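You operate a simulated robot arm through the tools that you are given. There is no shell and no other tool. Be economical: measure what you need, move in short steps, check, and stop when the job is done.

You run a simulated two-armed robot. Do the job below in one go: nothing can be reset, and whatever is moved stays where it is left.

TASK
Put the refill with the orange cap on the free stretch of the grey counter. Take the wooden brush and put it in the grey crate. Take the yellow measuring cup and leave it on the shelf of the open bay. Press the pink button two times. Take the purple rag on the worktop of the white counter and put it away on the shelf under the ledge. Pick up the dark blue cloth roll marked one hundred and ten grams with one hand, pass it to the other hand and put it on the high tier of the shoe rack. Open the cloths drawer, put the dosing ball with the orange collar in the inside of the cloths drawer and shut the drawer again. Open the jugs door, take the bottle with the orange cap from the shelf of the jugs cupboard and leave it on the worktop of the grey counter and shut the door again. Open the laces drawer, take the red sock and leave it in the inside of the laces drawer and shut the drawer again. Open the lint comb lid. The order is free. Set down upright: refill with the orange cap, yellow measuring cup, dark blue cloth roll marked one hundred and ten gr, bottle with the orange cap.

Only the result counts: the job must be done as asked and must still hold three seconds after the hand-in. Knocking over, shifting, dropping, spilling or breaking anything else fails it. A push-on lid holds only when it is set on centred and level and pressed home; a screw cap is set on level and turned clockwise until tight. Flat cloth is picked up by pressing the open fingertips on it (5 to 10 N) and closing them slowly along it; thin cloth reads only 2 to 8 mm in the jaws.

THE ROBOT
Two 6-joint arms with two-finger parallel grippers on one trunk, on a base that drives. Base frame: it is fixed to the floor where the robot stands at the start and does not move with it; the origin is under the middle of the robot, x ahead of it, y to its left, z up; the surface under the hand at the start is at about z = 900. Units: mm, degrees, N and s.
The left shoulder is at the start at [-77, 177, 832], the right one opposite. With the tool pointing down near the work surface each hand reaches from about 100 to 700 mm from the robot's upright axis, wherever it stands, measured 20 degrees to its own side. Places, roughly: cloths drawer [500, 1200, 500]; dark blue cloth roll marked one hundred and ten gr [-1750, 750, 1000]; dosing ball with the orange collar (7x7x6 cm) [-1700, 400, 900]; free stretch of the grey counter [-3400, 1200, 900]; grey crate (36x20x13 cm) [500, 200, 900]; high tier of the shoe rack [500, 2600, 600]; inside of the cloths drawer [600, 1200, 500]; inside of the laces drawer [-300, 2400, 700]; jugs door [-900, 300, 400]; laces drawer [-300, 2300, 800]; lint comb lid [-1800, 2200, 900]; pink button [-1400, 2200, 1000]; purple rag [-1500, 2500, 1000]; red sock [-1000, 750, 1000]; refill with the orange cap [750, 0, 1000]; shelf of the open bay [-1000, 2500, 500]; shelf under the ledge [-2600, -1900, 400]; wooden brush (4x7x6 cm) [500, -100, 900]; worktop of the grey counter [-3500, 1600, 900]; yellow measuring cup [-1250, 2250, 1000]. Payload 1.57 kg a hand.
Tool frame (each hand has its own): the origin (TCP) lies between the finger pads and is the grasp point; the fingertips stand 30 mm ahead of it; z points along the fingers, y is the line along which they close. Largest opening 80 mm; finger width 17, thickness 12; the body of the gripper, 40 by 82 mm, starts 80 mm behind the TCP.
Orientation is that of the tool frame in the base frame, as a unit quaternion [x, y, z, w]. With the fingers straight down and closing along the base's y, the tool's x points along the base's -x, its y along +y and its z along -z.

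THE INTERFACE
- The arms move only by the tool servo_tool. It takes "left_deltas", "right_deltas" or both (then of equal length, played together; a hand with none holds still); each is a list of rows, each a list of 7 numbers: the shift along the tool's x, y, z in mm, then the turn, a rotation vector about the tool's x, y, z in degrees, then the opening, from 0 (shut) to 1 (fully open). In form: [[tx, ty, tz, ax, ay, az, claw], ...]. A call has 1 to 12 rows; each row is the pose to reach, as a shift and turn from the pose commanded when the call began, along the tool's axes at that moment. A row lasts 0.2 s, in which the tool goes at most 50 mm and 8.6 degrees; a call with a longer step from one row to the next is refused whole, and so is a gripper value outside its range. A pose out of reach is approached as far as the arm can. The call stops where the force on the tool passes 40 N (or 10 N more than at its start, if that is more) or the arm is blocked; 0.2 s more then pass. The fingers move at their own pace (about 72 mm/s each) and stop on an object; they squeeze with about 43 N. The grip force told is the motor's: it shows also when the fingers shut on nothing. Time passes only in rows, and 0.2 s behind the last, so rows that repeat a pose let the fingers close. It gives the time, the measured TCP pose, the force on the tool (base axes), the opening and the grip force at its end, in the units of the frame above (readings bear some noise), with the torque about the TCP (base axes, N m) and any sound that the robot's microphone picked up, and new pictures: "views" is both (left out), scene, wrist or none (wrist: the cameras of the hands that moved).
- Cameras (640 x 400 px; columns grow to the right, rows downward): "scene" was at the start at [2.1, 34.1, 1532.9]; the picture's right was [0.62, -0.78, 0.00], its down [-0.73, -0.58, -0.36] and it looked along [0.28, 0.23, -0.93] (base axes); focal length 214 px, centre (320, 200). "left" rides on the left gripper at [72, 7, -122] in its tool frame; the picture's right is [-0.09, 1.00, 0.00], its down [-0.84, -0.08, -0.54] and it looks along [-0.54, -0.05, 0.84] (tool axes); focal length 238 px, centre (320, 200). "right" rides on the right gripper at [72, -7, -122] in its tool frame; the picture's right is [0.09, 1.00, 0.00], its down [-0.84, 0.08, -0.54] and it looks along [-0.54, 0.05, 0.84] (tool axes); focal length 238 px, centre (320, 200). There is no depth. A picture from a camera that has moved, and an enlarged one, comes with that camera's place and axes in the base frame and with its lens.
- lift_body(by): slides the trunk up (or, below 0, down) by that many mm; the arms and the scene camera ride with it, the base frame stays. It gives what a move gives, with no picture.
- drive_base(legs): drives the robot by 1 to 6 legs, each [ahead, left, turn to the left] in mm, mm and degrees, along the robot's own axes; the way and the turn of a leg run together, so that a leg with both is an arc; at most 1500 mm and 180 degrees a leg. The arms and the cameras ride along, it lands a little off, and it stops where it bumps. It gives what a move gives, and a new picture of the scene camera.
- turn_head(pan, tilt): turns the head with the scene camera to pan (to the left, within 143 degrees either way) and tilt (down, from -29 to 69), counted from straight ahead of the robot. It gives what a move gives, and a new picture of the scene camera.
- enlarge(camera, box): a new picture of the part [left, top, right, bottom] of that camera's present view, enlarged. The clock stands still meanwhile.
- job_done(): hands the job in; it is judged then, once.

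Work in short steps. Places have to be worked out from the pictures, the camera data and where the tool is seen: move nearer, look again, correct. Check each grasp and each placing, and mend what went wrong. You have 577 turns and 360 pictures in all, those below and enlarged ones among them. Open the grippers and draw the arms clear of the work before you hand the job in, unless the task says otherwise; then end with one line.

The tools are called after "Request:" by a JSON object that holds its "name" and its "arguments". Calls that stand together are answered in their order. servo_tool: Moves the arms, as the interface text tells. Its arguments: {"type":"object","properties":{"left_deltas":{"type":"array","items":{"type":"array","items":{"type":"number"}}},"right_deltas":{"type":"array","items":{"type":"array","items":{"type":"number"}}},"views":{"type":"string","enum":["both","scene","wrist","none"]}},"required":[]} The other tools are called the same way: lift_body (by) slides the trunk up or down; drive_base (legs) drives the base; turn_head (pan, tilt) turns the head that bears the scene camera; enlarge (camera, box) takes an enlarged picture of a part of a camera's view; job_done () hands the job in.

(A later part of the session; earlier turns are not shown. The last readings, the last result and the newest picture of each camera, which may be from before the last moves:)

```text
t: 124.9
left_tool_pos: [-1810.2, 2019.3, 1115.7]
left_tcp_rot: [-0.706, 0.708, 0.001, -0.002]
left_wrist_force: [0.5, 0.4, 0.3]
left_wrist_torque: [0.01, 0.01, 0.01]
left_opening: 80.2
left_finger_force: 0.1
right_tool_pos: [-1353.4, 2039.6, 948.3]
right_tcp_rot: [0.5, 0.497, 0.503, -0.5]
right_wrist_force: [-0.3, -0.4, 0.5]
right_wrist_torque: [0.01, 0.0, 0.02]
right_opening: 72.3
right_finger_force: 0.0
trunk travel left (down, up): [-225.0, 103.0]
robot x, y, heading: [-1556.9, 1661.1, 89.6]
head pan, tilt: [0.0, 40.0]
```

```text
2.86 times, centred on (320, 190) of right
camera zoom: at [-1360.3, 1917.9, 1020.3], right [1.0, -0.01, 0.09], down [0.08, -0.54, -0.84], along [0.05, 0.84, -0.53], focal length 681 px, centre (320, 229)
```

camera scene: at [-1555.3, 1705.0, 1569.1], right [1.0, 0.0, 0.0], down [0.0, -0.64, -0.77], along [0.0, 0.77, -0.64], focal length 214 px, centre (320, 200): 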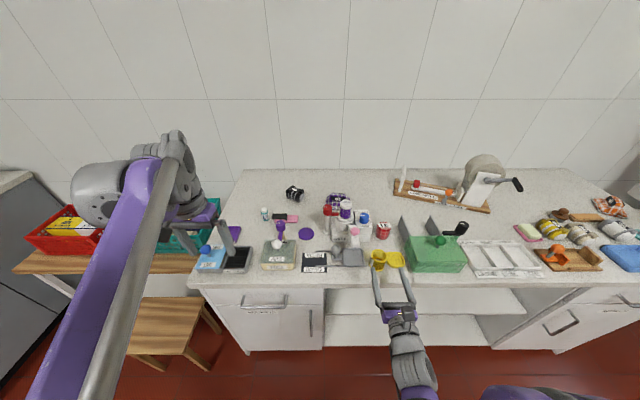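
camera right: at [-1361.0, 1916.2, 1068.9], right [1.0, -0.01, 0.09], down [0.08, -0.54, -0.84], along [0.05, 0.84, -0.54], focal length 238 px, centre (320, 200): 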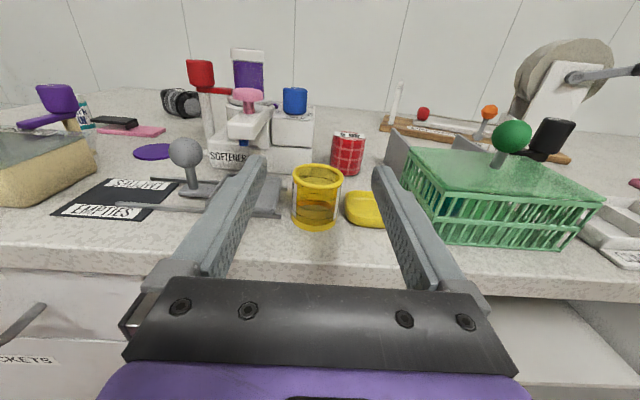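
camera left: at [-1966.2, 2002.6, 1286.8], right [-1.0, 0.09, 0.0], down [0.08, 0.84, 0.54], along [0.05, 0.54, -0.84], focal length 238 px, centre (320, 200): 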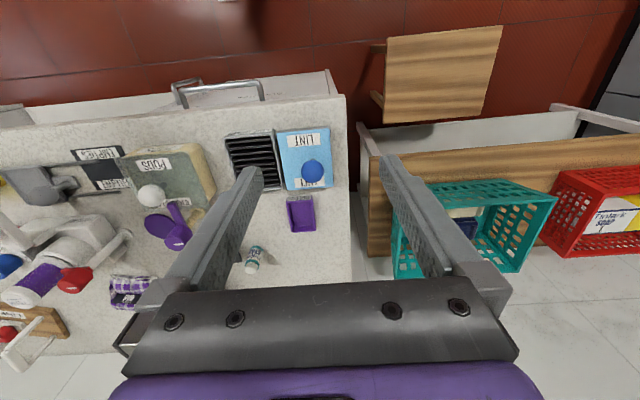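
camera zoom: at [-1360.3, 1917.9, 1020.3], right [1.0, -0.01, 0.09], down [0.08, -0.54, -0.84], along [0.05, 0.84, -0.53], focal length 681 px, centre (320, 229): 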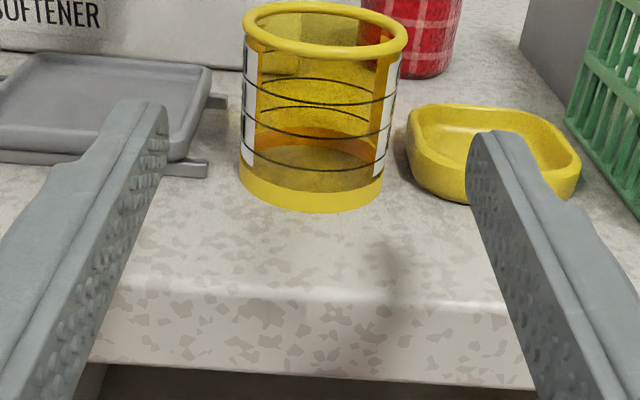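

Well centred, heights clear. Advancing 97 mm onto the cup and closing.

Request:
{"name": "servo_tool", "arguments": {"right_deltas": [[0, 1, 35, 0, 0, 0, 0.9], [0, 2, 70, 0, 0, 0, 0.9], [0, 2, 96, 0, 0, 0, 0.9], [0, 2, 96, 0, 0, 0, 0.9]], "views": "wrist"}}

```text
t: 125.9
left_tool_pos: [-1809.6, 2018.2, 1114.5]
left_tcp_rot: [-0.706, 0.709, 0.0, 0.0]
left_wrist_force: [0.0, -0.6, -0.6]
left_wrist_torque: [-0.01, 0.0, 0.01]
left_opening: 79.9
left_finger_force: 0.2
right_tool_pos: [-1350.8, 2136.8, 948.0]
right_tcp_rot: [0.498, 0.498, 0.502, -0.501]
right_wrist_force: [0.2, 0.2, 0.6]
right_wrist_torque: [0.01, 0.02, 0.0]
right_opening: 71.8
right_finger_force: 0.0
trunk travel left (down, up): [-225.0, 103.0]
robot x, y, heading: [-1558.0, 1660.3, 89.8]
head pan, tilt: [0.0, 40.0]
camera right: at [-1357.4, 2014.2, 1020.6], right [1.0, 0.0, 0.09], down [0.08, -0.54, -0.84], along [0.05, 0.84, -0.53], focal length 238 px, centre (320, 200)
```

right: 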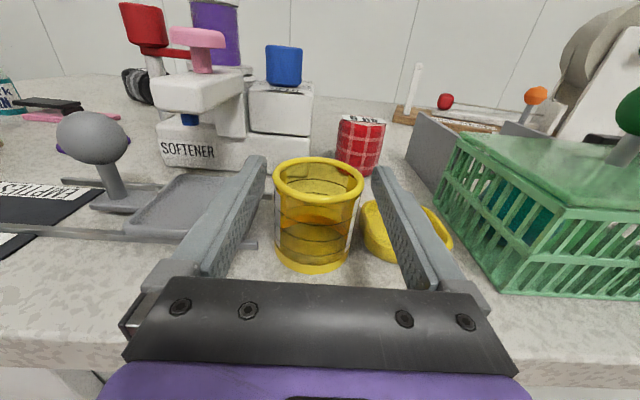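

Cup is between the pads. Closing, then lifting.

Request:
{"name": "servo_tool", "arguments": {"right_deltas": [[0, 0, 0, 0, 0, 0, 0.5], [0, 0, 0, 0, 0, 0, 0], [0, 0, 0, 0, 0, 0, 0], [0, 0, 0, 0, 0, 0, 0]], "views": "none"}}

Request:
{"name": "servo_tool", "arguments": {"right_deltas": [[20, 0, 0, 0, 0, 0, 0], [45, 0, 0, 0, 0, 0, 0], [70, 0, 0, 0, 0, 0, 0], [80, 0, -30, 0, 0, 0, 0], [80, 0, -70, 0, 0, 0, 0], [80, 0, -100, 0, 0, 0, 0]], "views": "wrist"}}

```text
t: 126.9
left_tool_pos: [-1810.4, 2018.1, 1115.2]
left_tcp_rot: [-0.706, 0.709, 0.001, 0.0]
left_wrist_force: [0.4, -0.1, -0.9]
left_wrist_torque: [0.0, 0.01, 0.01]
left_opening: 79.9
left_finger_force: 0.1
right_tool_pos: [-1349.8, 2136.2, 947.2]
right_tcp_rot: [0.5, 0.498, 0.502, -0.5]
right_wrist_force: [-0.4, -0.4, 0.4]
right_wrist_torque: [0.03, -0.01, 0.01]
right_opening: 49.8
right_finger_force: 43.2
trunk travel left (down, up): [-225.0, 103.0]
robot x, y, heading: [-1555.8, 1664.2, 89.7]
head pan, tilt: [0.0, 40.0]
```

```text
t: 128.3
left_tool_pos: [-1809.9, 2017.1, 1114.5]
left_tcp_rot: [-0.706, 0.708, 0.001, 0.0]
left_wrist_force: [0.2, -0.3, 0.3]
left_wrist_torque: [0.04, -0.04, 0.0]
left_opening: 79.9
left_finger_force: 0.0
right_tool_pos: [-1351.7, 2034.2, 1029.0]
right_tcp_rot: [0.499, 0.497, 0.504, -0.5]
right_wrist_force: [0.2, 0.6, -0.3]
right_wrist_torque: [0.01, -0.02, -0.02]
right_opening: 49.7
right_finger_force: 42.8
trunk travel left (down, up): [-225.0, 103.0]
robot x, y, heading: [-1554.5, 1661.8, 90.0]
head pan, tilt: [0.0, 40.0]
camera right: at [-1358.0, 1911.9, 1101.4], right [1.0, -0.01, 0.09], down [0.08, -0.54, -0.84], along [0.05, 0.84, -0.53], focal length 238 px, centre (320, 200)
```

right: 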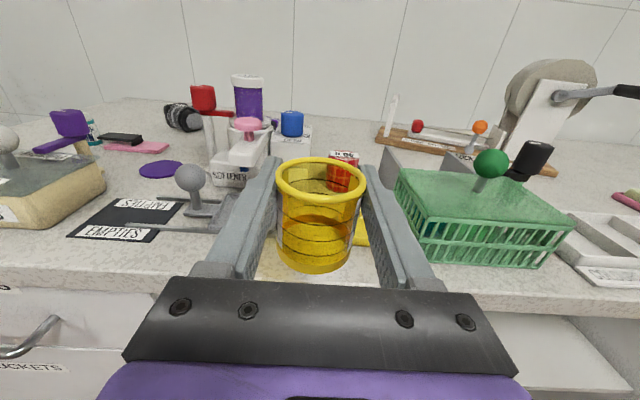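

Cup is held (base ≈47 mm below TCP). I back away from the counter and shift right to face the open bay.

Request:
{"name": "drive_base", "arguments": {"legs": [[-380, 0, 0], [0, -380, 0]]}}

Request:
{"name": "lift_body", "arguments": {"by": -220}}

Request:
{"name": "turn_head", "arguments": {"pan": 0, "tilt": 30}}

```text
t: 134.2
left_tool_pos: [-1430.6, 1639.9, 1113.8]
left_tcp_rot: [-0.705, 0.709, 0.0, 0.0]
left_wrist_force: [-1.1, 0.3, 0.6]
left_wrist_torque: [0.02, 0.03, -0.03]
left_opening: 79.9
left_finger_force: 0.2
right_tool_pos: [-970.8, 1656.5, 1028.3]
right_tcp_rot: [0.501, 0.497, 0.503, -0.499]
right_wrist_force: [-0.9, -0.7, 0.4]
right_wrist_torque: [-0.02, -0.04, 0.04]
right_opening: 50.0
right_finger_force: 43.0
trunk travel left (down, up): [-225.0, 103.0]
robot x, y, heading: [-1173.3, 1284.6, 89.7]
head pan, tilt: [0.0, 40.0]
camera scene: at [-1176.3, 1326.8, 1516.7], right [1.0, -0.01, 0.0], down [0.0, -0.64, -0.77], along [0.0, 0.77, -0.64], focal length 214 px, centre (320, 200)
```

scene: 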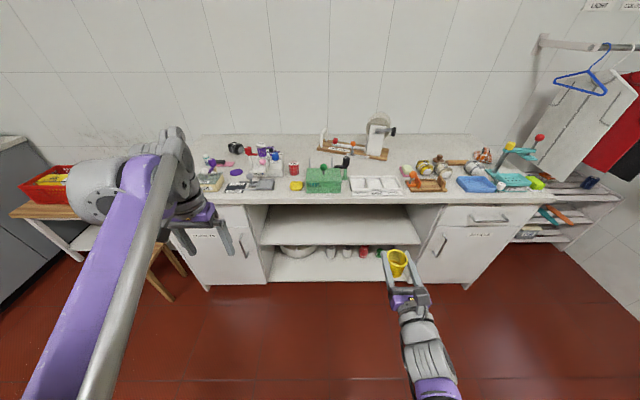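

```text
t: 136.5
left_tool_pos: [-1429.3, 1640.1, 893.9]
left_tcp_rot: [-0.705, 0.71, 0.001, -0.001]
left_wrist_force: [0.6, 0.2, 0.2]
left_wrist_torque: [-0.01, 0.0, 0.0]
left_opening: 80.0
left_finger_force: 0.0
right_tool_pos: [-971.3, 1654.2, 808.4]
right_tcp_rot: [0.501, 0.497, 0.503, -0.499]
right_wrist_force: [0.1, 0.6, -0.2]
right_wrist_torque: [0.02, 0.02, -0.01]
right_opening: 49.8
right_finger_force: 42.8
trunk travel left (down, up): [-5.0, 323.0]
robot x, y, heading: [-1175.0, 1283.3, 89.5]
head pan, tilt: [0.0, 40.0]
```

```text
t: 137.2
left_tool_pos: [-1430.6, 1640.6, 893.1]
left_tcp_rot: [-0.705, 0.709, 0.001, -0.001]
left_wrist_force: [-0.5, -0.9, 0.6]
left_wrist_torque: [-0.01, -0.02, 0.03]
left_opening: 79.9
left_finger_force: 0.1
right_tool_pos: [-971.6, 1655.4, 808.3]
right_tcp_rot: [0.501, 0.497, 0.503, -0.499]
right_wrist_force: [-0.2, 0.0, 0.1]
right_wrist_torque: [0.0, 0.01, 0.0]
right_opening: 49.5
right_finger_force: 43.4
trunk travel left (down, up): [-5.0, 323.0]
robot x, y, heading: [-1176.0, 1281.3, 89.6]
head pan, tilt: [0.0, 30.0]
camera scene: at [-1176.1, 1381.1, 1309.7], right [1.0, -0.01, 0.0], down [0.0, -0.5, -0.87], along [0.01, 0.87, -0.5], focal length 214 px, centre (320, 200)
```

scene: 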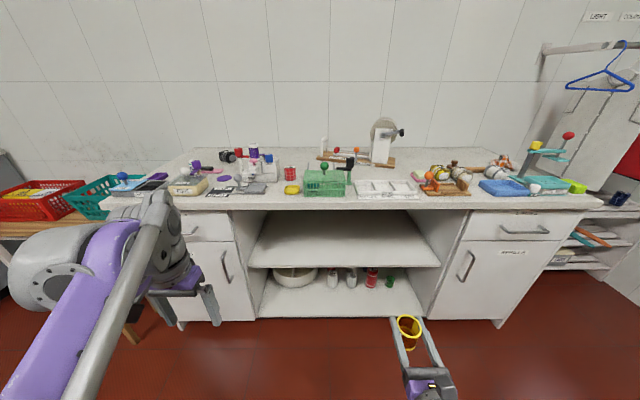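

The middle shelf of the bay is empty (top ≈ z 550–575). I extend the right hand and lower it to approach the shelf.

Request:
{"name": "servo_tool", "arguments": {"right_deltas": [[0, 0, 45, 0, 0, 0, 0], [0, 0, 90, 0, 0, 0, 0], [-40, 0, 115, 0, 0, 0, 0], [-80, 0, 125, 0, 0, 0, 0], [-120, 0, 125, 0, 0, 0, 0], [-140, 0, 125, 0, 0, 0, 0], [-140, 0, 125, 0, 0, 0, 0]], "views": "both"}}

```text
t: 138.8
left_tool_pos: [-1430.0, 1641.0, 894.5]
left_tcp_rot: [-0.705, 0.709, 0.001, -0.002]
left_wrist_force: [-0.4, 0.1, -0.4]
left_wrist_torque: [-0.01, 0.0, 0.05]
left_opening: 80.0
left_finger_force: 0.0
right_tool_pos: [-968.8, 1781.3, 668.9]
right_tcp_rot: [0.5, 0.497, 0.504, -0.499]
right_wrist_force: [-0.6, -0.4, 0.1]
right_wrist_torque: [0.0, 0.0, -0.01]
right_opening: 50.0
right_finger_force: 42.9
trunk travel left (down, up): [-5.0, 323.0]
robot x, y, heading: [-1176.4, 1280.7, 89.6]
head pan, tilt: [0.0, 30.0]
camera scene: at [-1176.1, 1381.1, 1309.7], right [1.0, -0.01, 0.0], down [0.0, -0.5, -0.87], along [0.01, 0.87, -0.5], focal length 214 px, centre (320, 200)
camera right: at [-975.7, 1658.5, 740.5], right [1.0, -0.01, 0.09], down [0.07, -0.54, -0.84], along [0.06, 0.84, -0.54], focal length 238 px, centre (320, 200)
```

scene: 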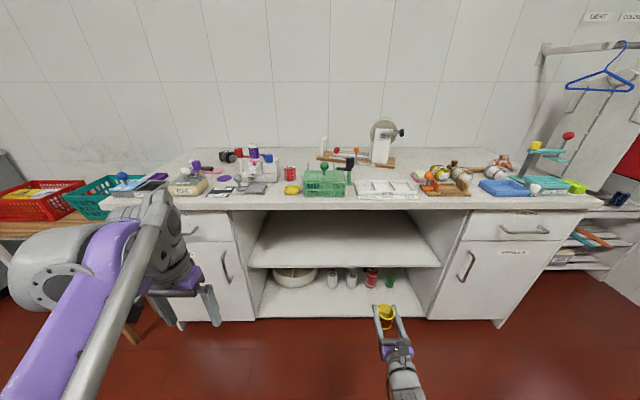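
right: 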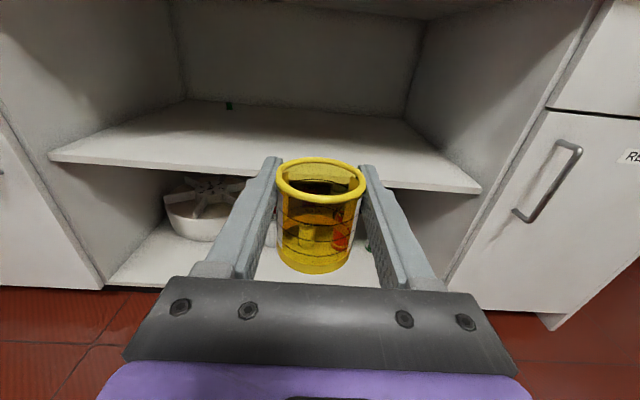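

Shelf top is at about z 485, front edge y≈2150. I raise the left arm clear of the worktop, lower the cup hand to z≈600, then drive in.

Request:
{"name": "servo_tool", "arguments": {"right_deltas": [[-20, 0, 0, 0, 0, 0, 0], [-40, 0, 0, 0, 0, 0, 0], [-60, 0, 0, 0, 0, 0, 0], [-68, 0, 0, 0, 0, 0, 0], [-68, 0, 0, 0, 0, 0, 0], [-68, 0, 0, 0, 0, 0, 0], [-68, 0, 0, 0, 0, 0, 0], [-68, 0, 0, 0, 0, 0, 0]], "left_deltas": [[10, 0, -40, 0, 0, 0, 1], [20, 0, -80, 0, 0, 0, 1], [30, 0, -120, 0, 0, 0, 1], [40, 0, -160, 0, 0, 0, 1], [50, 0, -200, 0, 0, 0, 1], [60, 0, -240, 0, 0, 0, 1], [70, 0, -280, 0, 0, 0, 1], [70, 0, -300, 0, 0, 0, 1]], "views": "none"}}

Request:
{"name": "drive_base", "arguments": {"legs": [[380, 0, 0]]}}

```text
t: 140.6
left_tool_pos: [-1437.7, 1559.7, 1056.8]
left_tcp_rot: [-0.705, 0.709, 0.001, 0.0]
left_wrist_force: [-0.8, -0.2, 0.6]
left_wrist_torque: [0.03, -0.01, -0.01]
left_opening: 79.9
left_finger_force: 0.1
left hand out of reach, approached as far as the arm can: row 4, 5, 6, 7, 8
right_tool_pos: [-969.3, 1791.8, 610.0]
right_tcp_rot: [0.5, 0.497, 0.503, -0.5]
right_wrist_force: [0.6, 0.4, -0.6]
right_wrist_torque: [-0.02, -0.02, -0.03]
right_opening: 49.6
right_finger_force: 43.3
right hand out of reach, approached as far as the arm can: row 3, 4, 5, 6, 7, 8
trunk travel left (down, up): [-5.0, 323.0]
robot x, y, heading: [-1175.9, 1284.7, 89.8]
head pan, tilt: [0.0, 30.0]
```

```text
t: 143.0
left_tool_pos: [-1436.2, 1940.2, 1058.5]
left_tcp_rot: [-0.705, 0.709, 0.0, -0.001]
left_wrist_force: [-0.2, 0.4, -1.1]
left_wrist_torque: [-0.01, -0.01, -0.03]
left_opening: 80.2
left_finger_force: 0.0
right_tool_pos: [-967.5, 2172.3, 608.5]
right_tcp_rot: [0.5, 0.498, 0.503, -0.5]
right_wrist_force: [1.0, 0.4, -0.3]
right_wrist_torque: [-0.03, 0.01, -0.02]
right_opening: 49.9
right_finger_force: 42.6
trunk travel left (down, up): [-5.0, 323.0]
robot x, y, heading: [-1173.6, 1661.1, 89.8]
head pan, tilt: [0.0, 30.0]
camera scene: at [-1173.9, 1761.6, 1309.7], right [1.0, -0.01, 0.0], down [0.0, -0.5, -0.87], along [0.0, 0.87, -0.5], focal length 214 px, centre (320, 200)
```

scene: 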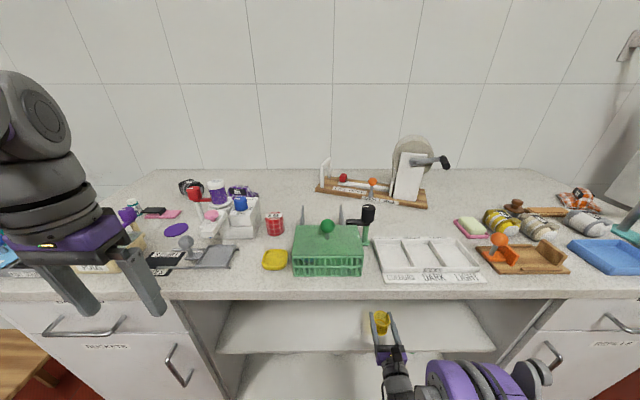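

Now I extend deeper and lower toward the shelf.

Request:
{"name": "servo_tool", "arguments": {"right_deltas": [[0, 0, 40, 0, 0, 0, 0], [0, 0, 80, 0, 0, 0, 0], [-20, 0, 100, 0, 0, 0, 0], [-45, 0, 100, 0, 0, 0, 0], [-62, 0, 100, 0, 0, 0, 0], [-62, 0, 100, 0, 0, 0, 0]], "views": "wrist"}}

```text
t: 144.4
left_tool_pos: [-1435.2, 1940.0, 1057.7]
left_tcp_rot: [-0.705, 0.71, 0.0, 0.0]
left_wrist_force: [0.0, -0.2, -0.7]
left_wrist_torque: [0.02, 0.07, 0.03]
left_opening: 80.0
left_finger_force: 0.0
right_tool_pos: [-966.1, 2274.0, 550.4]
right_tcp_rot: [-0.498, -0.501, -0.5, 0.502]
right_wrist_force: [-1.6, 0.0, 2.4]
right_wrist_torque: [0.08, 0.07, 0.06]
right_opening: 49.8
right_finger_force: 42.8
trunk travel left (down, up): [-5.0, 323.0]
robot x, y, heading: [-1174.8, 1659.9, 89.7]
head pan, tilt: [0.0, 30.0]
camera right: at [-971.7, 2151.9, 622.7], right [1.0, 0.0, 0.09], down [0.08, -0.54, -0.84], along [0.05, 0.84, -0.54], focal length 238 px, centre (320, 200)
```

right: 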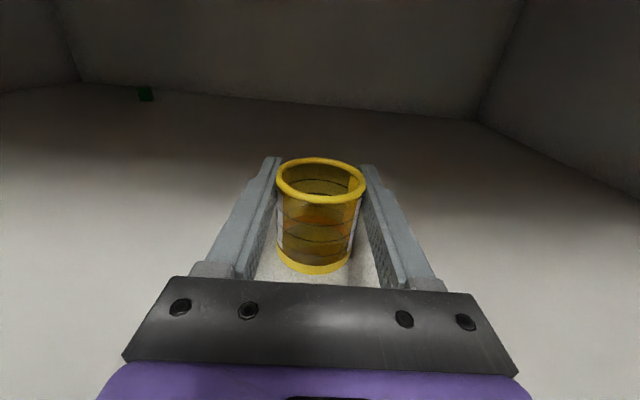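

Base is close to the shelf; I lower in 2 mm steps to contact.

Request:
{"name": "servo_tool", "arguments": {"right_deltas": [[-3, 0, 0, 0, 0, 0, 0], [-6, 0, 0, 0, 0, 0, 0], [-9, 0, 0, 0, 0, 0, 0], [-12, 0, 0, 0, 0, 0, 0], [-15, 0, 0, 0, 0, 0, 0], [-18, 0, 0, 0, 0, 0, 0], [-21, 0, 0, 0, 0, 0, 0]], "views": "wrist"}}

```text
t: 145.2
left_tool_pos: [-1436.3, 1939.1, 1057.6]
left_tcp_rot: [-0.706, 0.709, 0.001, 0.0]
left_wrist_force: [0.4, -0.3, 0.1]
left_wrist_torque: [-0.03, 0.01, 0.0]
left_opening: 79.6
left_finger_force: 0.0
right_tool_pos: [-966.6, 2271.5, 543.9]
right_tcp_rot: [-0.495, -0.499, -0.501, 0.505]
right_wrist_force: [-0.5, -3.9, 15.1]
right_wrist_torque: [-1.54, 0.02, 0.13]
right_opening: 49.1
right_finger_force: 43.1
trunk travel left (down, up): [-5.0, 323.0]
robot x, y, heading: [-1171.9, 1661.6, 89.3]
head pan, tilt: [0.0, 30.0]
stopped in row 4 (right hand): the force on the tool passed its limit at 43 N (the readings are from after the stop); the commanded pose is now the measured one
camera right: at [-972.5, 2149.6, 615.5], right [1.0, 0.01, 0.09], down [0.08, -0.53, -0.84], along [0.04, 0.85, -0.53], focal length 238 px, centre (320, 200)
```

right: 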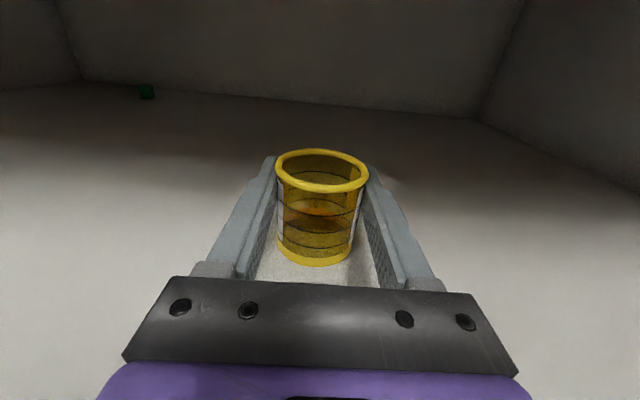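

Contact. I ease up 3 mm and check the tilt before opening.

Request:
{"name": "servo_tool", "arguments": {"right_deltas": [[2, 0, 0, 0, 0, 0, 0], [3, 0, 0, 0, 0, 0, 0], [3, 0, 0, 0, 0, 0, 0]], "views": "none"}}

Request:
{"name": "enlarge", "arguments": {"camera": "right", "box": [240, 130, 400, 290]}}

```text
t: 146.0
left_tool_pos: [-1435.4, 1940.9, 1058.3]
left_tcp_rot: [-0.705, 0.709, 0.0, -0.001]
left_wrist_force: [0.6, -0.5, -0.9]
left_wrist_torque: [-0.01, -0.03, -0.03]
left_opening: 80.1
left_finger_force: 0.1
right_tool_pos: [-966.4, 2273.0, 545.4]
right_tcp_rot: [-0.497, -0.5, -0.5, 0.503]
right_wrist_force: [-1.1, -0.2, -0.2]
right_wrist_torque: [-0.03, 0.0, -0.02]
right_opening: 48.9
right_finger_force: 42.3
trunk travel left (down, up): [-5.0, 323.0]
robot x, y, heading: [-1171.9, 1658.8, 89.7]
head pan, tilt: [0.0, 30.0]
```

```text
2.50 times, centred on (320, 210) of right
camera zoom: at [-972.1, 2150.9, 617.3], right [1.0, 0.01, 0.09], down [0.08, -0.54, -0.84], along [0.04, 0.84, -0.53], focal length 596 px, centre (320, 175)
```

zoom: 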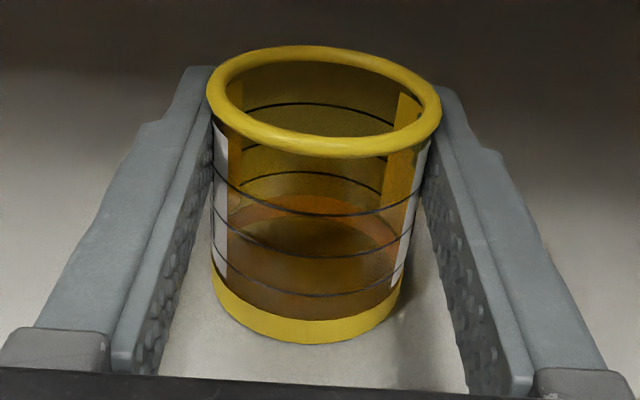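

Cup hovers at most a couple of millimetres. Opening gently and backing straight out.

Request:
{"name": "servo_tool", "arguments": {"right_deltas": [[-1, 0, 0, 0, 0, 0, 0.55], [-1, 0, 0, 0, 0, 0, 0.65], [-1, 0, 0, 0, 0, 0, 0.8], [-1, 0, 0, 0, 0, 0, 1], [-1, 0, 0, 0, 0, 0, 1], [-1, 0, -20, 0, 0, 0, 1], [-1, 0, -40, 0, 0, 0, 1], [-1, 0, -60, 0, 0, 0, 1]], "views": "wrist"}}

```text
t: 147.8
left_tool_pos: [-1435.2, 1940.3, 1058.1]
left_tcp_rot: [-0.705, 0.709, 0.001, 0.0]
left_wrist_force: [0.1, 1.2, 0.0]
left_wrist_torque: [-0.01, -0.02, 0.01]
left_opening: 79.9
left_finger_force: 0.0
right_tool_pos: [-965.5, 2216.7, 547.6]
right_tcp_rot: [-0.496, -0.501, -0.499, 0.504]
right_wrist_force: [0.5, 0.1, -0.4]
right_wrist_torque: [-0.01, 0.02, -0.03]
right_opening: 79.9
right_finger_force: 0.1
right hand out of reach, approached as far as the arm can: row 8
trunk travel left (down, up): [-5.0, 323.0]
robot x, y, heading: [-1174.4, 1665.0, 89.8]
head pan, tilt: [0.0, 30.0]
camera right: at [-971.2, 2094.7, 620.0], right [1.0, 0.01, 0.09], down [0.08, -0.54, -0.84], along [0.04, 0.84, -0.53], focal length 238 px, centre (320, 200)
```

right: 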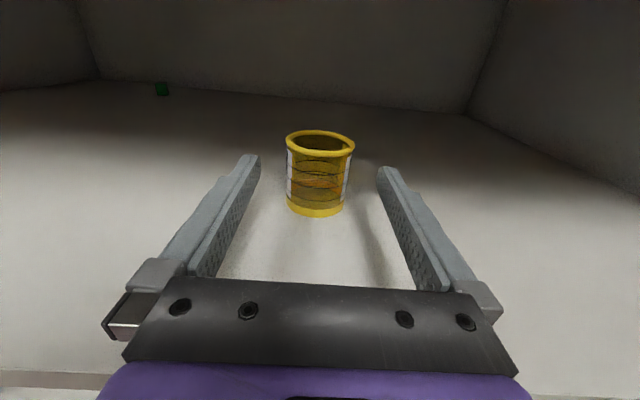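

Cup stands upright on the shelf, hand is out. I drive back and raise the trunk.

Request:
{"name": "drive_base", "arguments": {"legs": [[-380, 0, 0]]}}

Request:
{"name": "lift_body", "arguments": {"by": 270}}

Request:
{"name": "servo_tool", "arguments": {"right_deltas": [[40, 0, 0, 0, 0, 0, 1], [80, 0, 0, 0, -8, 0, 1], [120, 0, 0, 0, -16, 0, 1], [160, 0, 0, 0, -24, 0, 1], [200, 0, 0, 0, -32, 0, 1], [240, 0, 0, 0, -40, 0, 1], [240, 0, 0, 0, -45, 0, 1]], "views": "none"}}

Request:
{"name": "drive_base", "arguments": {"legs": [[0, 180, 0]]}}

```text
t: 150.2
left_tool_pos: [-1437.3, 1562.4, 1059.1]
left_tcp_rot: [-0.704, 0.71, 0.001, -0.001]
left_wrist_force: [0.3, -0.1, -0.4]
left_wrist_torque: [0.03, -0.01, -0.01]
left_opening: 80.1
left_finger_force: 0.1
right_tool_pos: [-967.1, 1839.0, 547.1]
right_tcp_rot: [-0.498, -0.5, -0.5, 0.502]
right_wrist_force: [-0.7, 0.7, 0.4]
right_wrist_torque: [-0.02, -0.01, -0.01]
right_opening: 80.1
right_finger_force: 0.0
trunk travel left (down, up): [-5.0, 323.0]
robot x, y, heading: [-1176.2, 1285.4, 89.5]
head pan, tilt: [0.0, 30.0]
camera scene: at [-1176.2, 1382.5, 1309.8], right [1.0, -0.01, 0.0], down [0.0, -0.5, -0.87], along [0.01, 0.87, -0.5], focal length 214 px, centre (320, 200)
```

scene: 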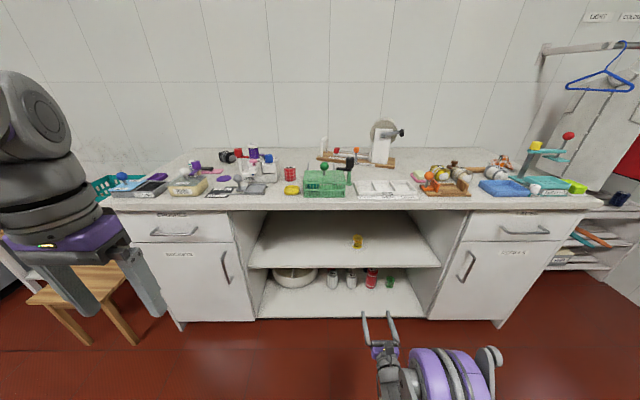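

```text
t: 153.0
left_tool_pos: [-1436.6, 1561.1, 1328.5]
left_tcp_rot: [-0.705, 0.709, 0.001, -0.001]
left_wrist_force: [-0.7, 0.2, -0.5]
left_wrist_torque: [0.0, 0.01, 0.01]
left_opening: 80.0
left_finger_force: 0.1
right_tool_pos: [-967.0, 1868.4, 853.5]
right_tcp_rot: [-0.482, -0.484, -0.516, 0.517]
right_wrist_force: [0.2, 0.9, 0.0]
right_wrist_torque: [-0.01, 0.01, 0.02]
right_opening: 79.8
right_finger_force: 0.0
trunk travel left (down, up): [-275.0, 53.0]
robot x, y, heading: [-1174.7, 1284.1, 89.8]
head pan, tilt: [0.0, 30.0]
```

```text
t: 154.6
left_tool_pos: [-1437.0, 1562.2, 1328.0]
left_tcp_rot: [-0.705, 0.709, 0.001, 0.0]
left_wrist_force: [-0.7, -0.1, -0.2]
left_wrist_torque: [-0.02, 0.01, 0.02]
left_opening: 80.2
left_finger_force: 0.1
right_tool_pos: [-968.2, 1851.3, 1095.8]
right_tcp_rot: [0.643, 0.645, 0.292, -0.292]
right_wrist_force: [0.7, 0.1, 0.1]
right_wrist_torque: [0.01, -0.02, -0.01]
right_opening: 79.9
right_finger_force: 0.2
trunk travel left (down, up): [-275.0, 53.0]
robot x, y, heading: [-1178.6, 1285.4, 89.4]
head pan, tilt: [0.0, 30.0]
```

```text
t: 156.8
left_tool_pos: [-1618.5, 1563.9, 1327.8]
left_tcp_rot: [-0.704, 0.71, 0.0, 0.0]
left_wrist_force: [0.4, 0.1, -0.3]
left_wrist_torque: [-0.05, -0.02, 0.01]
left_opening: 79.9
left_finger_force: 0.0
right_tool_pos: [-1148.8, 1853.5, 1096.2]
right_tcp_rot: [0.642, 0.646, 0.292, -0.292]
right_wrist_force: [-0.1, -0.1, -0.7]
right_wrist_torque: [-0.03, -0.01, 0.03]
right_opening: 79.9
right_finger_force: 0.1
trunk travel left (down, up): [-275.0, 53.0]
robot x, y, heading: [-1357.0, 1281.9, 89.4]
head pan, tilt: [0.0, 30.0]
camera scene: at [-1357.7, 1333.9, 1584.4], right [1.0, -0.01, 0.0], down [0.0, -0.5, -0.87], along [0.01, 0.87, -0.5], focal length 214 px, centre (320, 200)
```

scene: 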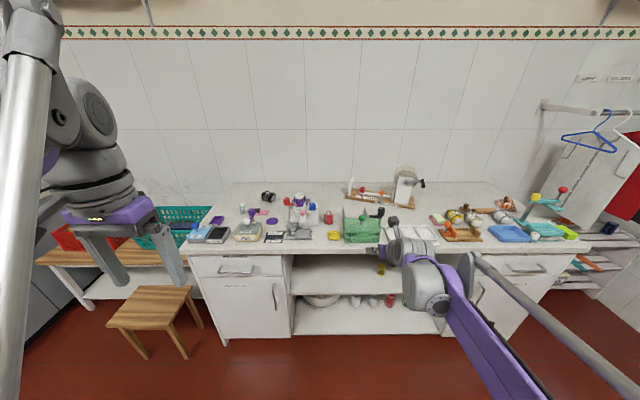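

I tuck the right arm and return it to pointing down; the left hand (already down) will fetch the rag.

Request:
{"name": "servo_tool", "arguments": {"right_deltas": [[-17, 0, -30, 0, -7, 0, 1], [-34, 0, -60, 0, -14, 0, 1], [-51, 0, -90, 0, -21, 0, 1], [-68, 0, -120, 0, -28, 0, 1], [-85, 0, -150, 0, -35, 0, 1], [-102, 0, -180, 0, -42, 0, 1], [-119, 0, -210, 0, -49, 0, 1], [-119, 0, -210, 0, -49, 0, 1]], "views": "none"}}

Request:
{"name": "drive_base", "arguments": {"legs": [[440, 90, 0.5]]}}

Request:
{"name": "turn_head", "arguments": {"pan": 0, "tilt": 69}}

```text
t: 158.6
left_tool_pos: [-1617.1, 1563.4, 1327.8]
left_tcp_rot: [-0.705, 0.709, 0.001, -0.001]
left_wrist_force: [-0.5, -0.5, -0.5]
left_wrist_torque: [0.02, 0.02, -0.01]
left_opening: 80.0
left_finger_force: 0.1
right_tool_pos: [-1141.5, 1615.1, 1146.5]
right_tcp_rot: [0.704, 0.71, -0.003, 0.0]
right_wrist_force: [0.9, 0.2, -0.7]
right_wrist_torque: [0.0, 0.0, 0.0]
right_opening: 79.9
right_finger_force: 0.1
right hand out of reach, approached as far as the arm can: row 4, 5, 6, 7, 8
trunk travel left (down, up): [-275.0, 53.0]
robot x, y, heading: [-1359.2, 1285.8, 89.5]
head pan, tilt: [0.0, 30.0]
```

```text
t: 161.3
left_tool_pos: [-1707.7, 2008.4, 1328.1]
left_tcp_rot: [-0.707, 0.708, 0.0, -0.001]
left_wrist_force: [0.0, 0.3, 0.2]
left_wrist_torque: [0.0, -0.02, -0.02]
left_opening: 79.7
left_finger_force: 0.0
right_tool_pos: [-1232.0, 2061.7, 1145.6]
right_tcp_rot: [0.701, 0.713, -0.001, 0.0]
right_wrist_force: [0.4, -0.6, -0.4]
right_wrist_torque: [0.02, -0.02, -0.01]
right_opening: 80.2
right_finger_force: 0.0
trunk travel left (down, up): [-275.0, 53.0]
robot x, y, heading: [-1446.9, 1730.9, 90.0]
head pan, tilt: [0.0, 30.0]
camera scene: at [-1446.2, 1779.4, 1584.4], right [1.0, 0.0, 0.0], down [0.0, -0.5, -0.87], along [0.0, 0.87, -0.5], focal length 214 px, centre (320, 200)
```

scene: 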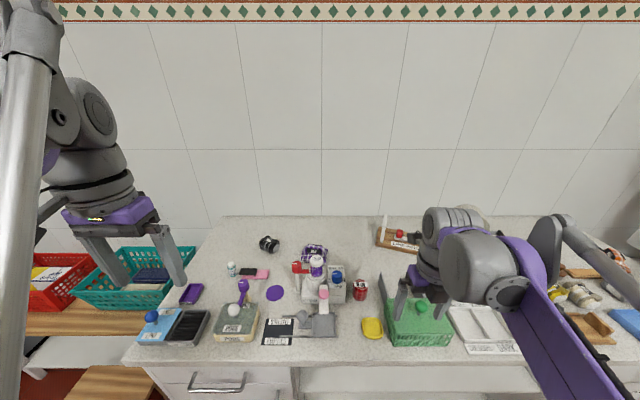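

```text
t: 162.4
left_tool_pos: [-1709.1, 2007.5, 1328.4]
left_tcp_rot: [-0.707, 0.707, 0.0, -0.001]
left_wrist_force: [-0.6, -1.0, -1.0]
left_wrist_torque: [0.03, -0.01, 0.0]
left_opening: 80.1
left_finger_force: 0.1
right_tool_pos: [-1232.1, 2062.0, 1146.3]
right_tcp_rot: [0.701, 0.713, -0.002, -0.001]
right_wrist_force: [0.4, -0.1, 0.1]
right_wrist_torque: [0.02, -0.02, -0.01]
right_opening: 80.0
right_finger_force: 0.1
trunk travel left (down, up): [-275.0, 53.0]
robot x, y, heading: [-1447.9, 1732.1, 90.0]
head pan, tilt: [0.0, 68.8]
camera scene: at [-1446.2, 1745.1, 1533.0], right [1.0, 0.0, 0.0], down [0.0, -0.93, -0.36], along [0.0, 0.36, -0.93], focal length 214 px, centre (320, 200)
```

scene: 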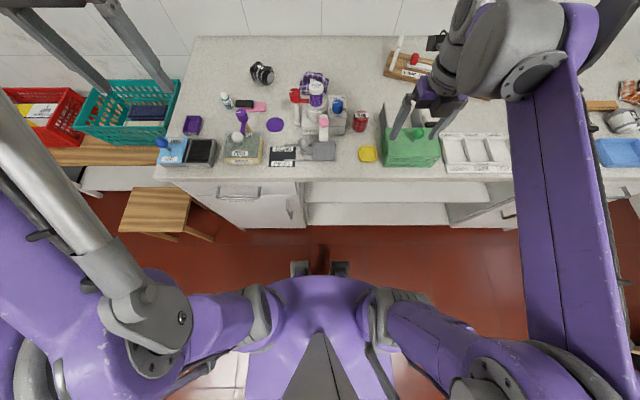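

The base has about 230 mm to spare to the cabinet, so I drive 130 mm closer and bring the left hand above the rag.

Request:
{"name": "drive_base", "arguments": {"legs": [[130, 0, 0]]}}

Request:
{"name": "enlarge", "arguments": {"camera": "scene", "box": [220, 30, 420, 180]}}

```text
t: 163.7
left_tool_pos: [-1710.1, 2136.7, 1328.3]
left_tcp_rot: [-0.707, 0.707, 0.0, 0.0]
left_wrist_force: [0.2, 0.3, 0.2]
left_wrist_torque: [0.01, -0.01, -0.06]
left_opening: 80.1
left_finger_force: 0.1
right_tool_pos: [-1231.7, 2191.9, 1145.8]
right_tcp_rot: [0.701, 0.713, -0.002, 0.0]
right_wrist_force: [0.0, 0.7, 0.5]
right_wrist_torque: [0.01, 0.01, 0.0]
right_opening: 80.0
right_finger_force: 0.1
trunk travel left (down, up): [-275.0, 53.0]
robot x, y, heading: [-1447.7, 1859.7, 89.9]
head pan, tilt: [0.0, 68.8]
camera scene: at [-1446.1, 1874.3, 1532.8], right [1.0, 0.0, 0.0], down [0.0, -0.93, -0.36], along [0.0, 0.36, -0.93], focal length 214 px, centre (320, 200)
```

scene: 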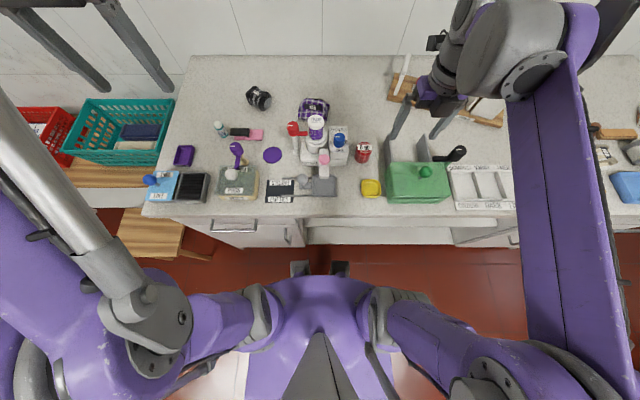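

```text
2.67 times, centred on (320, 105) of scene
camera zoom: at [-1446.1, 1874.3, 1532.8], right [1.0, 0.0, 0.0], down [0.0, -0.93, -0.36], along [0.0, 0.36, -0.93], focal length 572 px, centre (320, 453)
```

zoom: 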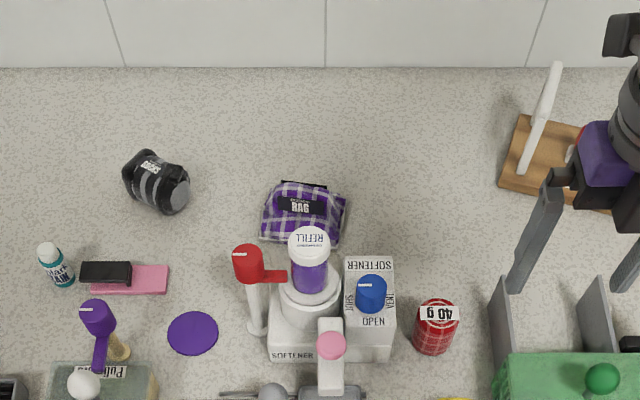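

Rag is at about (-1467,2466), ~114×75 mm. I bring the left hand near it at z≈1140 and look.

Request:
{"name": "servo_tool", "arguments": {"left_deltas": [[-28, -24, 19, 0, 0, 0, 1], [-57, -48, 38, 0, 0, 0, 1], [-86, -72, 57, 0, 0, 0, 1], [-115, -97, 76, 0, 0, 0, 1], [-144, -121, 95, 0, 0, 0, 1], [-173, -145, 114, 0, 0, 0, 1], [-202, -170, 133, 0, 0, 0, 1], [-231, -194, 152, 0, 0, 0, 1], [-260, -218, 171, 0, 0, 0, 1], [-290, -243, 188, 0, 0, 0, 1], [-290, -243, 188, 0, 0, 0, 1]], "views": "wrist"}}

```text
t: 166.1
left_tool_pos: [-1464.8, 2424.8, 1138.7]
left_tcp_rot: [-0.707, 0.708, 0.0, 0.0]
left_wrist_force: [-1.2, -0.8, 0.0]
left_wrist_torque: [0.04, -0.04, -0.01]
left_opening: 79.9
left_finger_force: 0.0
right_tool_pos: [-1232.5, 2191.3, 1146.1]
right_tcp_rot: [0.702, 0.713, -0.002, -0.001]
right_wrist_force: [0.4, -0.5, -0.1]
right_wrist_torque: [0.01, 0.02, -0.03]
right_opening: 80.0
right_finger_force: 0.0
trunk travel left (down, up): [-275.0, 53.0]
robot x, y, heading: [-1448.6, 1861.4, 90.1]
head pan, tilt: [0.0, 68.8]
camera left: at [-1472.8, 2352.2, 1259.7], right [-1.0, 0.09, 0.0], down [0.08, 0.84, 0.54], along [0.05, 0.54, -0.84], focal length 238 px, centre (320, 200)
```

left: 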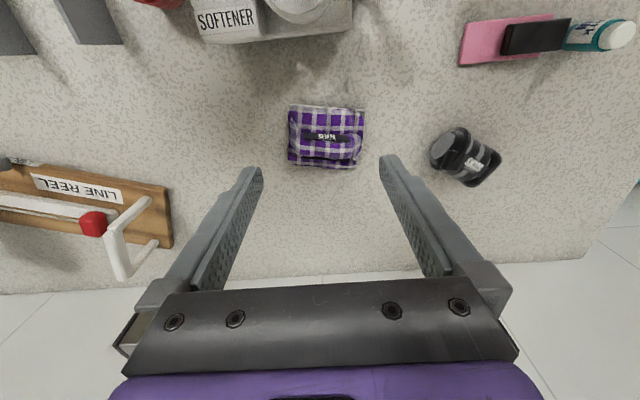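

Request:
{"name": "enlarge", "arguments": {"camera": "left", "box": [270, 90, 390, 180]}}

```text
4.44 times, centred on (330, 135) of left
camera zoom: at [-1472.8, 2352.2, 1259.7], right [-1.0, 0.09, 0.0], down [0.08, 0.84, 0.54], along [0.05, 0.54, -0.84], focal length 1059 px, centre (276, 489)
```

zoom: 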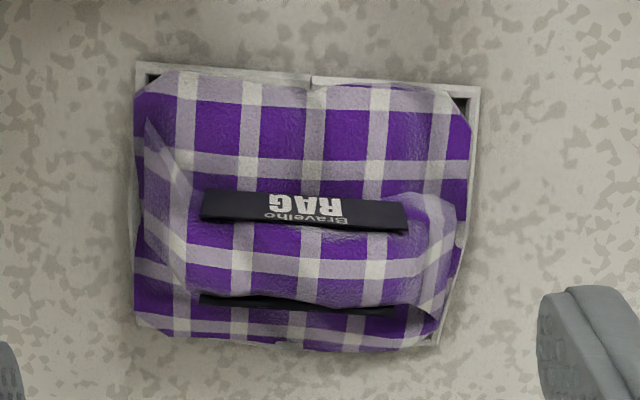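

The rag has a raised roll ~37 mm thick across, centred about (-1470,2473). I turn the hand 90° so the fingers close along y over it.

Request:
{"name": "servo_tool", "arguments": {"left_deltas": [[-5, 0, 0, 0, 0, 8, 1], [-10, 1, 0, 0, 0, 16, 1], [-15, 1, 0, 0, 0, 24, 1], [-20, 2, 0, 0, 0, 32, 1], [-25, 2, 0, 0, 0, 40, 1], [-30, 3, 0, 0, 0, 48, 1], [-35, 3, 0, 0, 0, 56, 1], [-40, 4, 0, 0, 0, 64, 1], [-45, 5, 0, 0, 0, 72, 1], [-48, 5, 0, 0, 0, 80, 1], [-48, 5, 0, 0, 0, 88, 1], [-48, 5, 0, 0, 0, 90, 1]], "views": "none"}}

Request:
{"name": "servo_tool", "arguments": {"left_deltas": [[0, 0, 40, 0, 0, 0, 0.8], [0, 0, 80, 0, 0, 0, 0.8], [0, 0, 115, 0, 0, 0, 0.8], [0, 0, 140, 0, 0, 0, 0.8], [0, 0, 140, 0, 0, 0, 0.8]], "views": "wrist"}}

```text
t: 168.7
left_tool_pos: [-1480.9, 2440.3, 1119.6]
left_tcp_rot: [-0.004, 1.0, 0.001, -0.001]
left_wrist_force: [-0.2, -0.1, 0.7]
left_wrist_torque: [-0.04, 0.03, 0.0]
left_opening: 80.0
left_finger_force: 0.0
left hand out of reach, approached as far as the arm can: row 1, 2, 3, 4, 5, 6, 7, 8, 9, 10, 11, 12
right_tool_pos: [-1231.3, 2192.0, 1146.6]
right_tcp_rot: [0.702, 0.712, -0.002, 0.0]
right_wrist_force: [-0.4, 0.4, 0.0]
right_wrist_torque: [-0.02, 0.0, 0.01]
right_opening: 80.0
right_finger_force: 0.1
trunk travel left (down, up): [-275.0, 53.0]
robot x, y, heading: [-1448.1, 1859.4, 90.0]
head pan, tilt: [0.0, 68.8]
```

```text
t: 169.7
left_tool_pos: [-1476.8, 2437.8, 987.5]
left_tcp_rot: [-0.001, 1.0, 0.003, 0.0]
left_wrist_force: [0.3, -0.4, 13.2]
left_wrist_torque: [0.49, 0.0, -0.06]
left_opening: 64.4
left_finger_force: 0.1
right_tool_pos: [-1231.7, 2190.3, 1146.7]
right_tcp_rot: [0.702, 0.713, -0.002, 0.0]
right_wrist_force: [-0.3, 0.0, -0.1]
right_wrist_torque: [0.02, -0.02, -0.03]
right_opening: 79.8
right_finger_force: 0.0
trunk travel left (down, up): [-275.0, 53.0]
robot x, y, heading: [-1447.4, 1859.9, 90.2]
head pan, tilt: [0.0, 68.8]
stopped in row 5 (left hand): the force on the tool passed its limit at 46 N (the readings are from after the stop); the commanded pose is now the measured one
camera left: at [-1550.2, 2444.4, 1109.4], right [0.09, 1.0, 0.0], down [0.84, -0.08, 0.54], along [0.54, -0.05, -0.84], focal length 238 px, centre (320, 200)
```

left: 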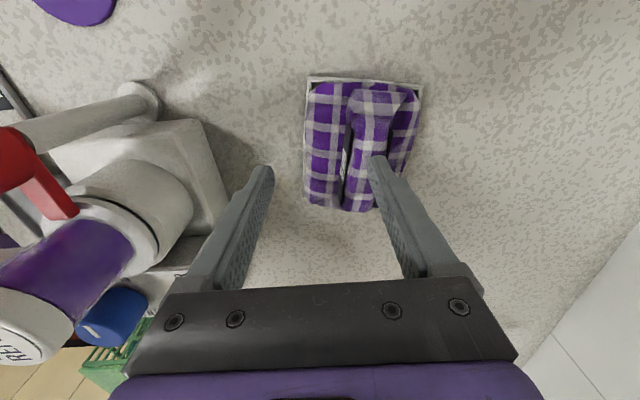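

The north finger touched the roll's top (≈957). The roll centre is at y≈2477. I raise a bit, shift 39 mm further in y, and look.

Request:
{"name": "servo_tool", "arguments": {"left_deltas": [[0, 0, -25, 0, 0, 0, 1], [0, 20, -25, 0, 0, 0, 1], [3, 39, -25, 0, 0, 0, 1], [3, 39, -25, 0, 0, 0, 1]], "views": "wrist"}}

```text
t: 170.7
left_tool_pos: [-1479.5, 2479.1, 1010.6]
left_tcp_rot: [0.0, 1.0, 0.002, 0.0]
left_wrist_force: [-0.1, 0.1, -0.8]
left_wrist_torque: [-0.03, -0.02, -0.02]
left_opening: 80.0
left_finger_force: 0.2
right_tool_pos: [-1231.5, 2192.1, 1145.4]
right_tcp_rot: [0.702, 0.713, -0.002, 0.0]
right_wrist_force: [-0.2, -0.1, 0.2]
right_wrist_torque: [-0.03, -0.01, 0.0]
right_opening: 79.8
right_finger_force: 0.0
trunk travel left (down, up): [-275.0, 53.0]
robot x, y, heading: [-1448.6, 1858.4, 90.2]
head pan, tilt: [0.0, 68.8]
camera left: at [-1553.1, 2484.2, 1132.7], right [0.09, 1.0, 0.0], down [0.84, -0.08, 0.54], along [0.54, -0.05, -0.84], focal length 238 px, centre (320, 200)
```

left: 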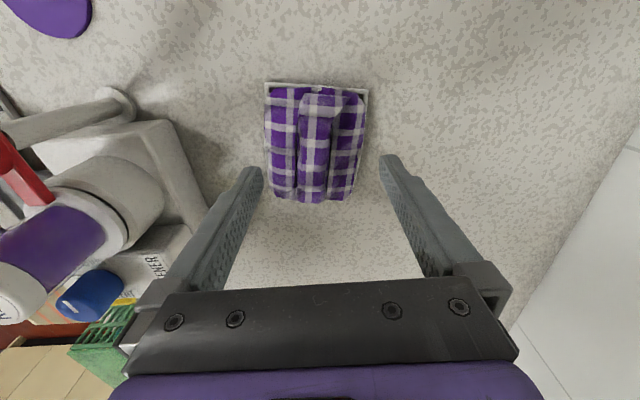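

Now the rag is centred. I lower with ~54 mm opening in small steps to straddle the roll.

Request:
{"name": "servo_tool", "arguments": {"left_deltas": [[0, -1, 10, 0, 0, 0, 0.68], [0, -1, 20, 0, 0, 0, 0.68], [0, -1, 30, 0, 0, 0, 0.68], [0, -1, 38, 0, 0, 0, 0.68], [0, -1, 44, 0, 0, 0, 0.68], [0, -1, 50, 0, 0, 0, 0.68]], "views": "wrist"}}

```text
t: 172.1
left_tool_pos: [-1479.9, 2477.8, 961.1]
left_tcp_rot: [0.0, 1.0, 0.002, 0.0]
left_wrist_force: [0.1, 1.3, 0.1]
left_wrist_torque: [0.04, 0.01, -0.01]
left_opening: 54.4
left_finger_force: 0.0
right_tool_pos: [-1231.4, 2192.0, 1145.3]
right_tcp_rot: [0.702, 0.712, -0.003, 0.001]
right_wrist_force: [-0.2, -0.8, 0.7]
right_wrist_torque: [0.01, 0.01, 0.01]
right_opening: 79.9
right_finger_force: 0.0
trunk travel left (down, up): [-275.0, 53.0]
robot x, y, heading: [-1448.5, 1861.8, 90.0]
head pan, tilt: [0.0, 68.8]
camera left: at [-1553.0, 2483.6, 1083.0], right [0.09, 1.0, 0.0], down [0.84, -0.08, 0.54], along [0.54, -0.05, -0.84], focal length 238 px, centre (320, 200)
```

left: 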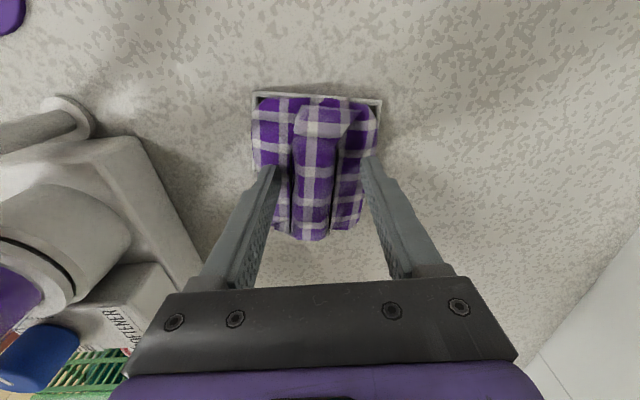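

Request:
{"name": "servo_tool", "arguments": {"left_deltas": [[0, -3, 3, 0, 0, 0, 0.68], [0, -3, 6, 0, 0, 0, 0.68], [0, -3, 9, 0, 0, 0, 0.68], [0, -3, 12, 0, 0, 0, 0.68]], "views": "none"}}

```text
t: 172.9
left_tool_pos: [-1479.4, 2473.3, 956.8]
left_tcp_rot: [0.0, 1.0, 0.004, 0.0]
left_wrist_force: [0.9, 3.1, 24.0]
left_wrist_torque: [-0.43, -0.03, 0.05]
left_opening: 53.0
left_finger_force: 0.1
right_tool_pos: [-1232.4, 2191.7, 1145.9]
right_tcp_rot: [0.701, 0.713, -0.002, -0.001]
right_wrist_force: [0.6, 0.5, -0.1]
right_wrist_torque: [0.03, 0.0, 0.0]
right_opening: 79.9
right_finger_force: 0.0
trunk travel left (down, up): [-275.0, 53.0]
robot x, y, heading: [-1444.3, 1861.7, 90.3]
head pan, tilt: [0.0, 68.8]
stopped in row 3 (left hand): the force on the tool passed its limit at 46 N (the readings are from after the stop); the commanded pose is now the measured one
```

Contact at tip ≈927. I ease 2 mm up and close slowly.

Request:
{"name": "servo_tool", "arguments": {"left_deltas": [[0, 0, -2, 0, 0, 0, 0.65], [0, 0, -2, 0, 0, 0, 0.5], [0, 0, -2, 0, 0, 0, 0.4], [0, 0, -2, 0, 0, 0, 0.3], [0, 0, -2, 0, 0, 0, 0.2], [0, 0, -2, 0, 0, 0, 0.1], [0, 0, -2, 0, 0, 0, 0], [0, 0, -2, 0, 0, 0, 0], [0, 0, -2, 0, 0, 0, 0]], "views": "wrist"}}

```text
t: 174.9
left_tool_pos: [-1482.1, 2474.3, 957.5]
left_tcp_rot: [0.0, 1.0, 0.003, -0.001]
left_wrist_force: [-2.7, 4.0, 21.1]
left_wrist_torque: [-0.32, -0.05, -0.45]
left_opening: 24.7
left_finger_force: 36.3
right_tool_pos: [-1233.1, 2192.1, 1144.5]
right_tcp_rot: [0.702, 0.713, -0.002, -0.001]
right_wrist_force: [0.0, 0.1, -0.7]
right_wrist_torque: [-0.01, 0.01, -0.02]
right_opening: 79.8
right_finger_force: 0.1
trunk travel left (down, up): [-275.0, 53.0]
robot x, y, heading: [-1445.0, 1863.8, 90.0]
head pan, tilt: [0.0, 68.8]
camera left: at [-1554.2, 2479.7, 1079.8], right [0.09, 1.0, 0.01], down [0.84, -0.08, 0.54], along [0.54, -0.04, -0.84], focal length 238 px, centre (320, 200)
```

left: 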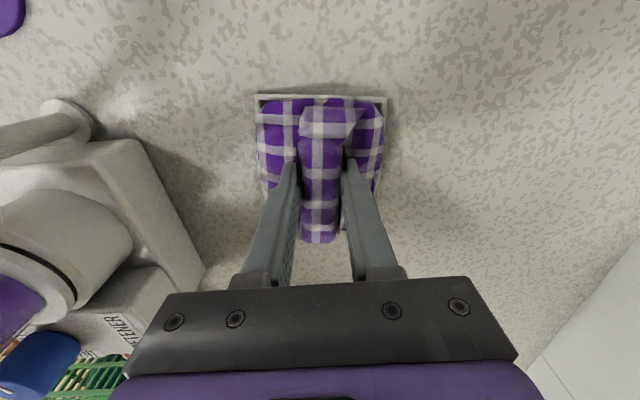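

Gripped at 25 mm. Lifting to check the hold.

Request:
{"name": "servo_tool", "arguments": {"left_deltas": [[0, 0, -15, 0, 0, 0, 0], [0, 0, -35, 0, 0, 0, 0], [0, 0, -60, 0, 0, 0, 0], [0, 0, -90, 0, 0, 0, 0], [0, -10, -120, 0, 0, 0, 0]], "views": "wrist"}}

```text
t: 176.1
left_tool_pos: [-1481.3, 2465.3, 1077.9]
left_tcp_rot: [-0.001, 1.0, 0.002, 0.0]
left_wrist_force: [-0.7, -0.2, 0.6]
left_wrist_torque: [0.01, 0.0, 0.02]
left_opening: 23.2
left_finger_force: 35.3
right_tool_pos: [-1232.6, 2191.9, 1146.7]
right_tcp_rot: [0.701, 0.713, -0.002, 0.0]
right_wrist_force: [0.3, -1.6, -0.1]
right_wrist_torque: [0.01, -0.04, 0.0]
right_opening: 80.2
right_finger_force: 0.1
trunk travel left (down, up): [-275.0, 53.0]
robot x, y, heading: [-1445.0, 1861.4, 89.8]
head pan, tilt: [0.0, 68.8]
camera left: at [-1553.7, 2470.2, 1199.9], right [0.09, 1.0, 0.01], down [0.84, -0.08, 0.54], along [0.54, -0.05, -0.84], focal length 238 px, centre (320, 200)
```

left: 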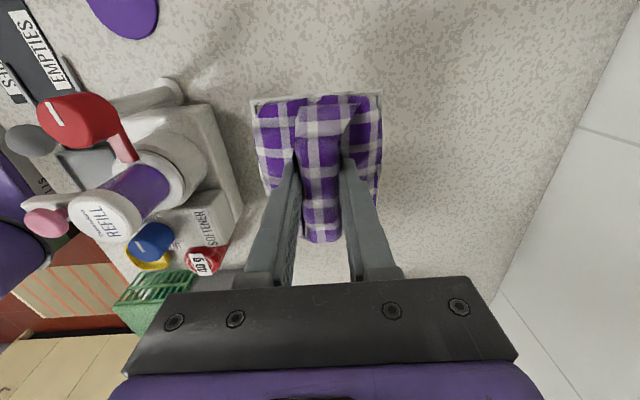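

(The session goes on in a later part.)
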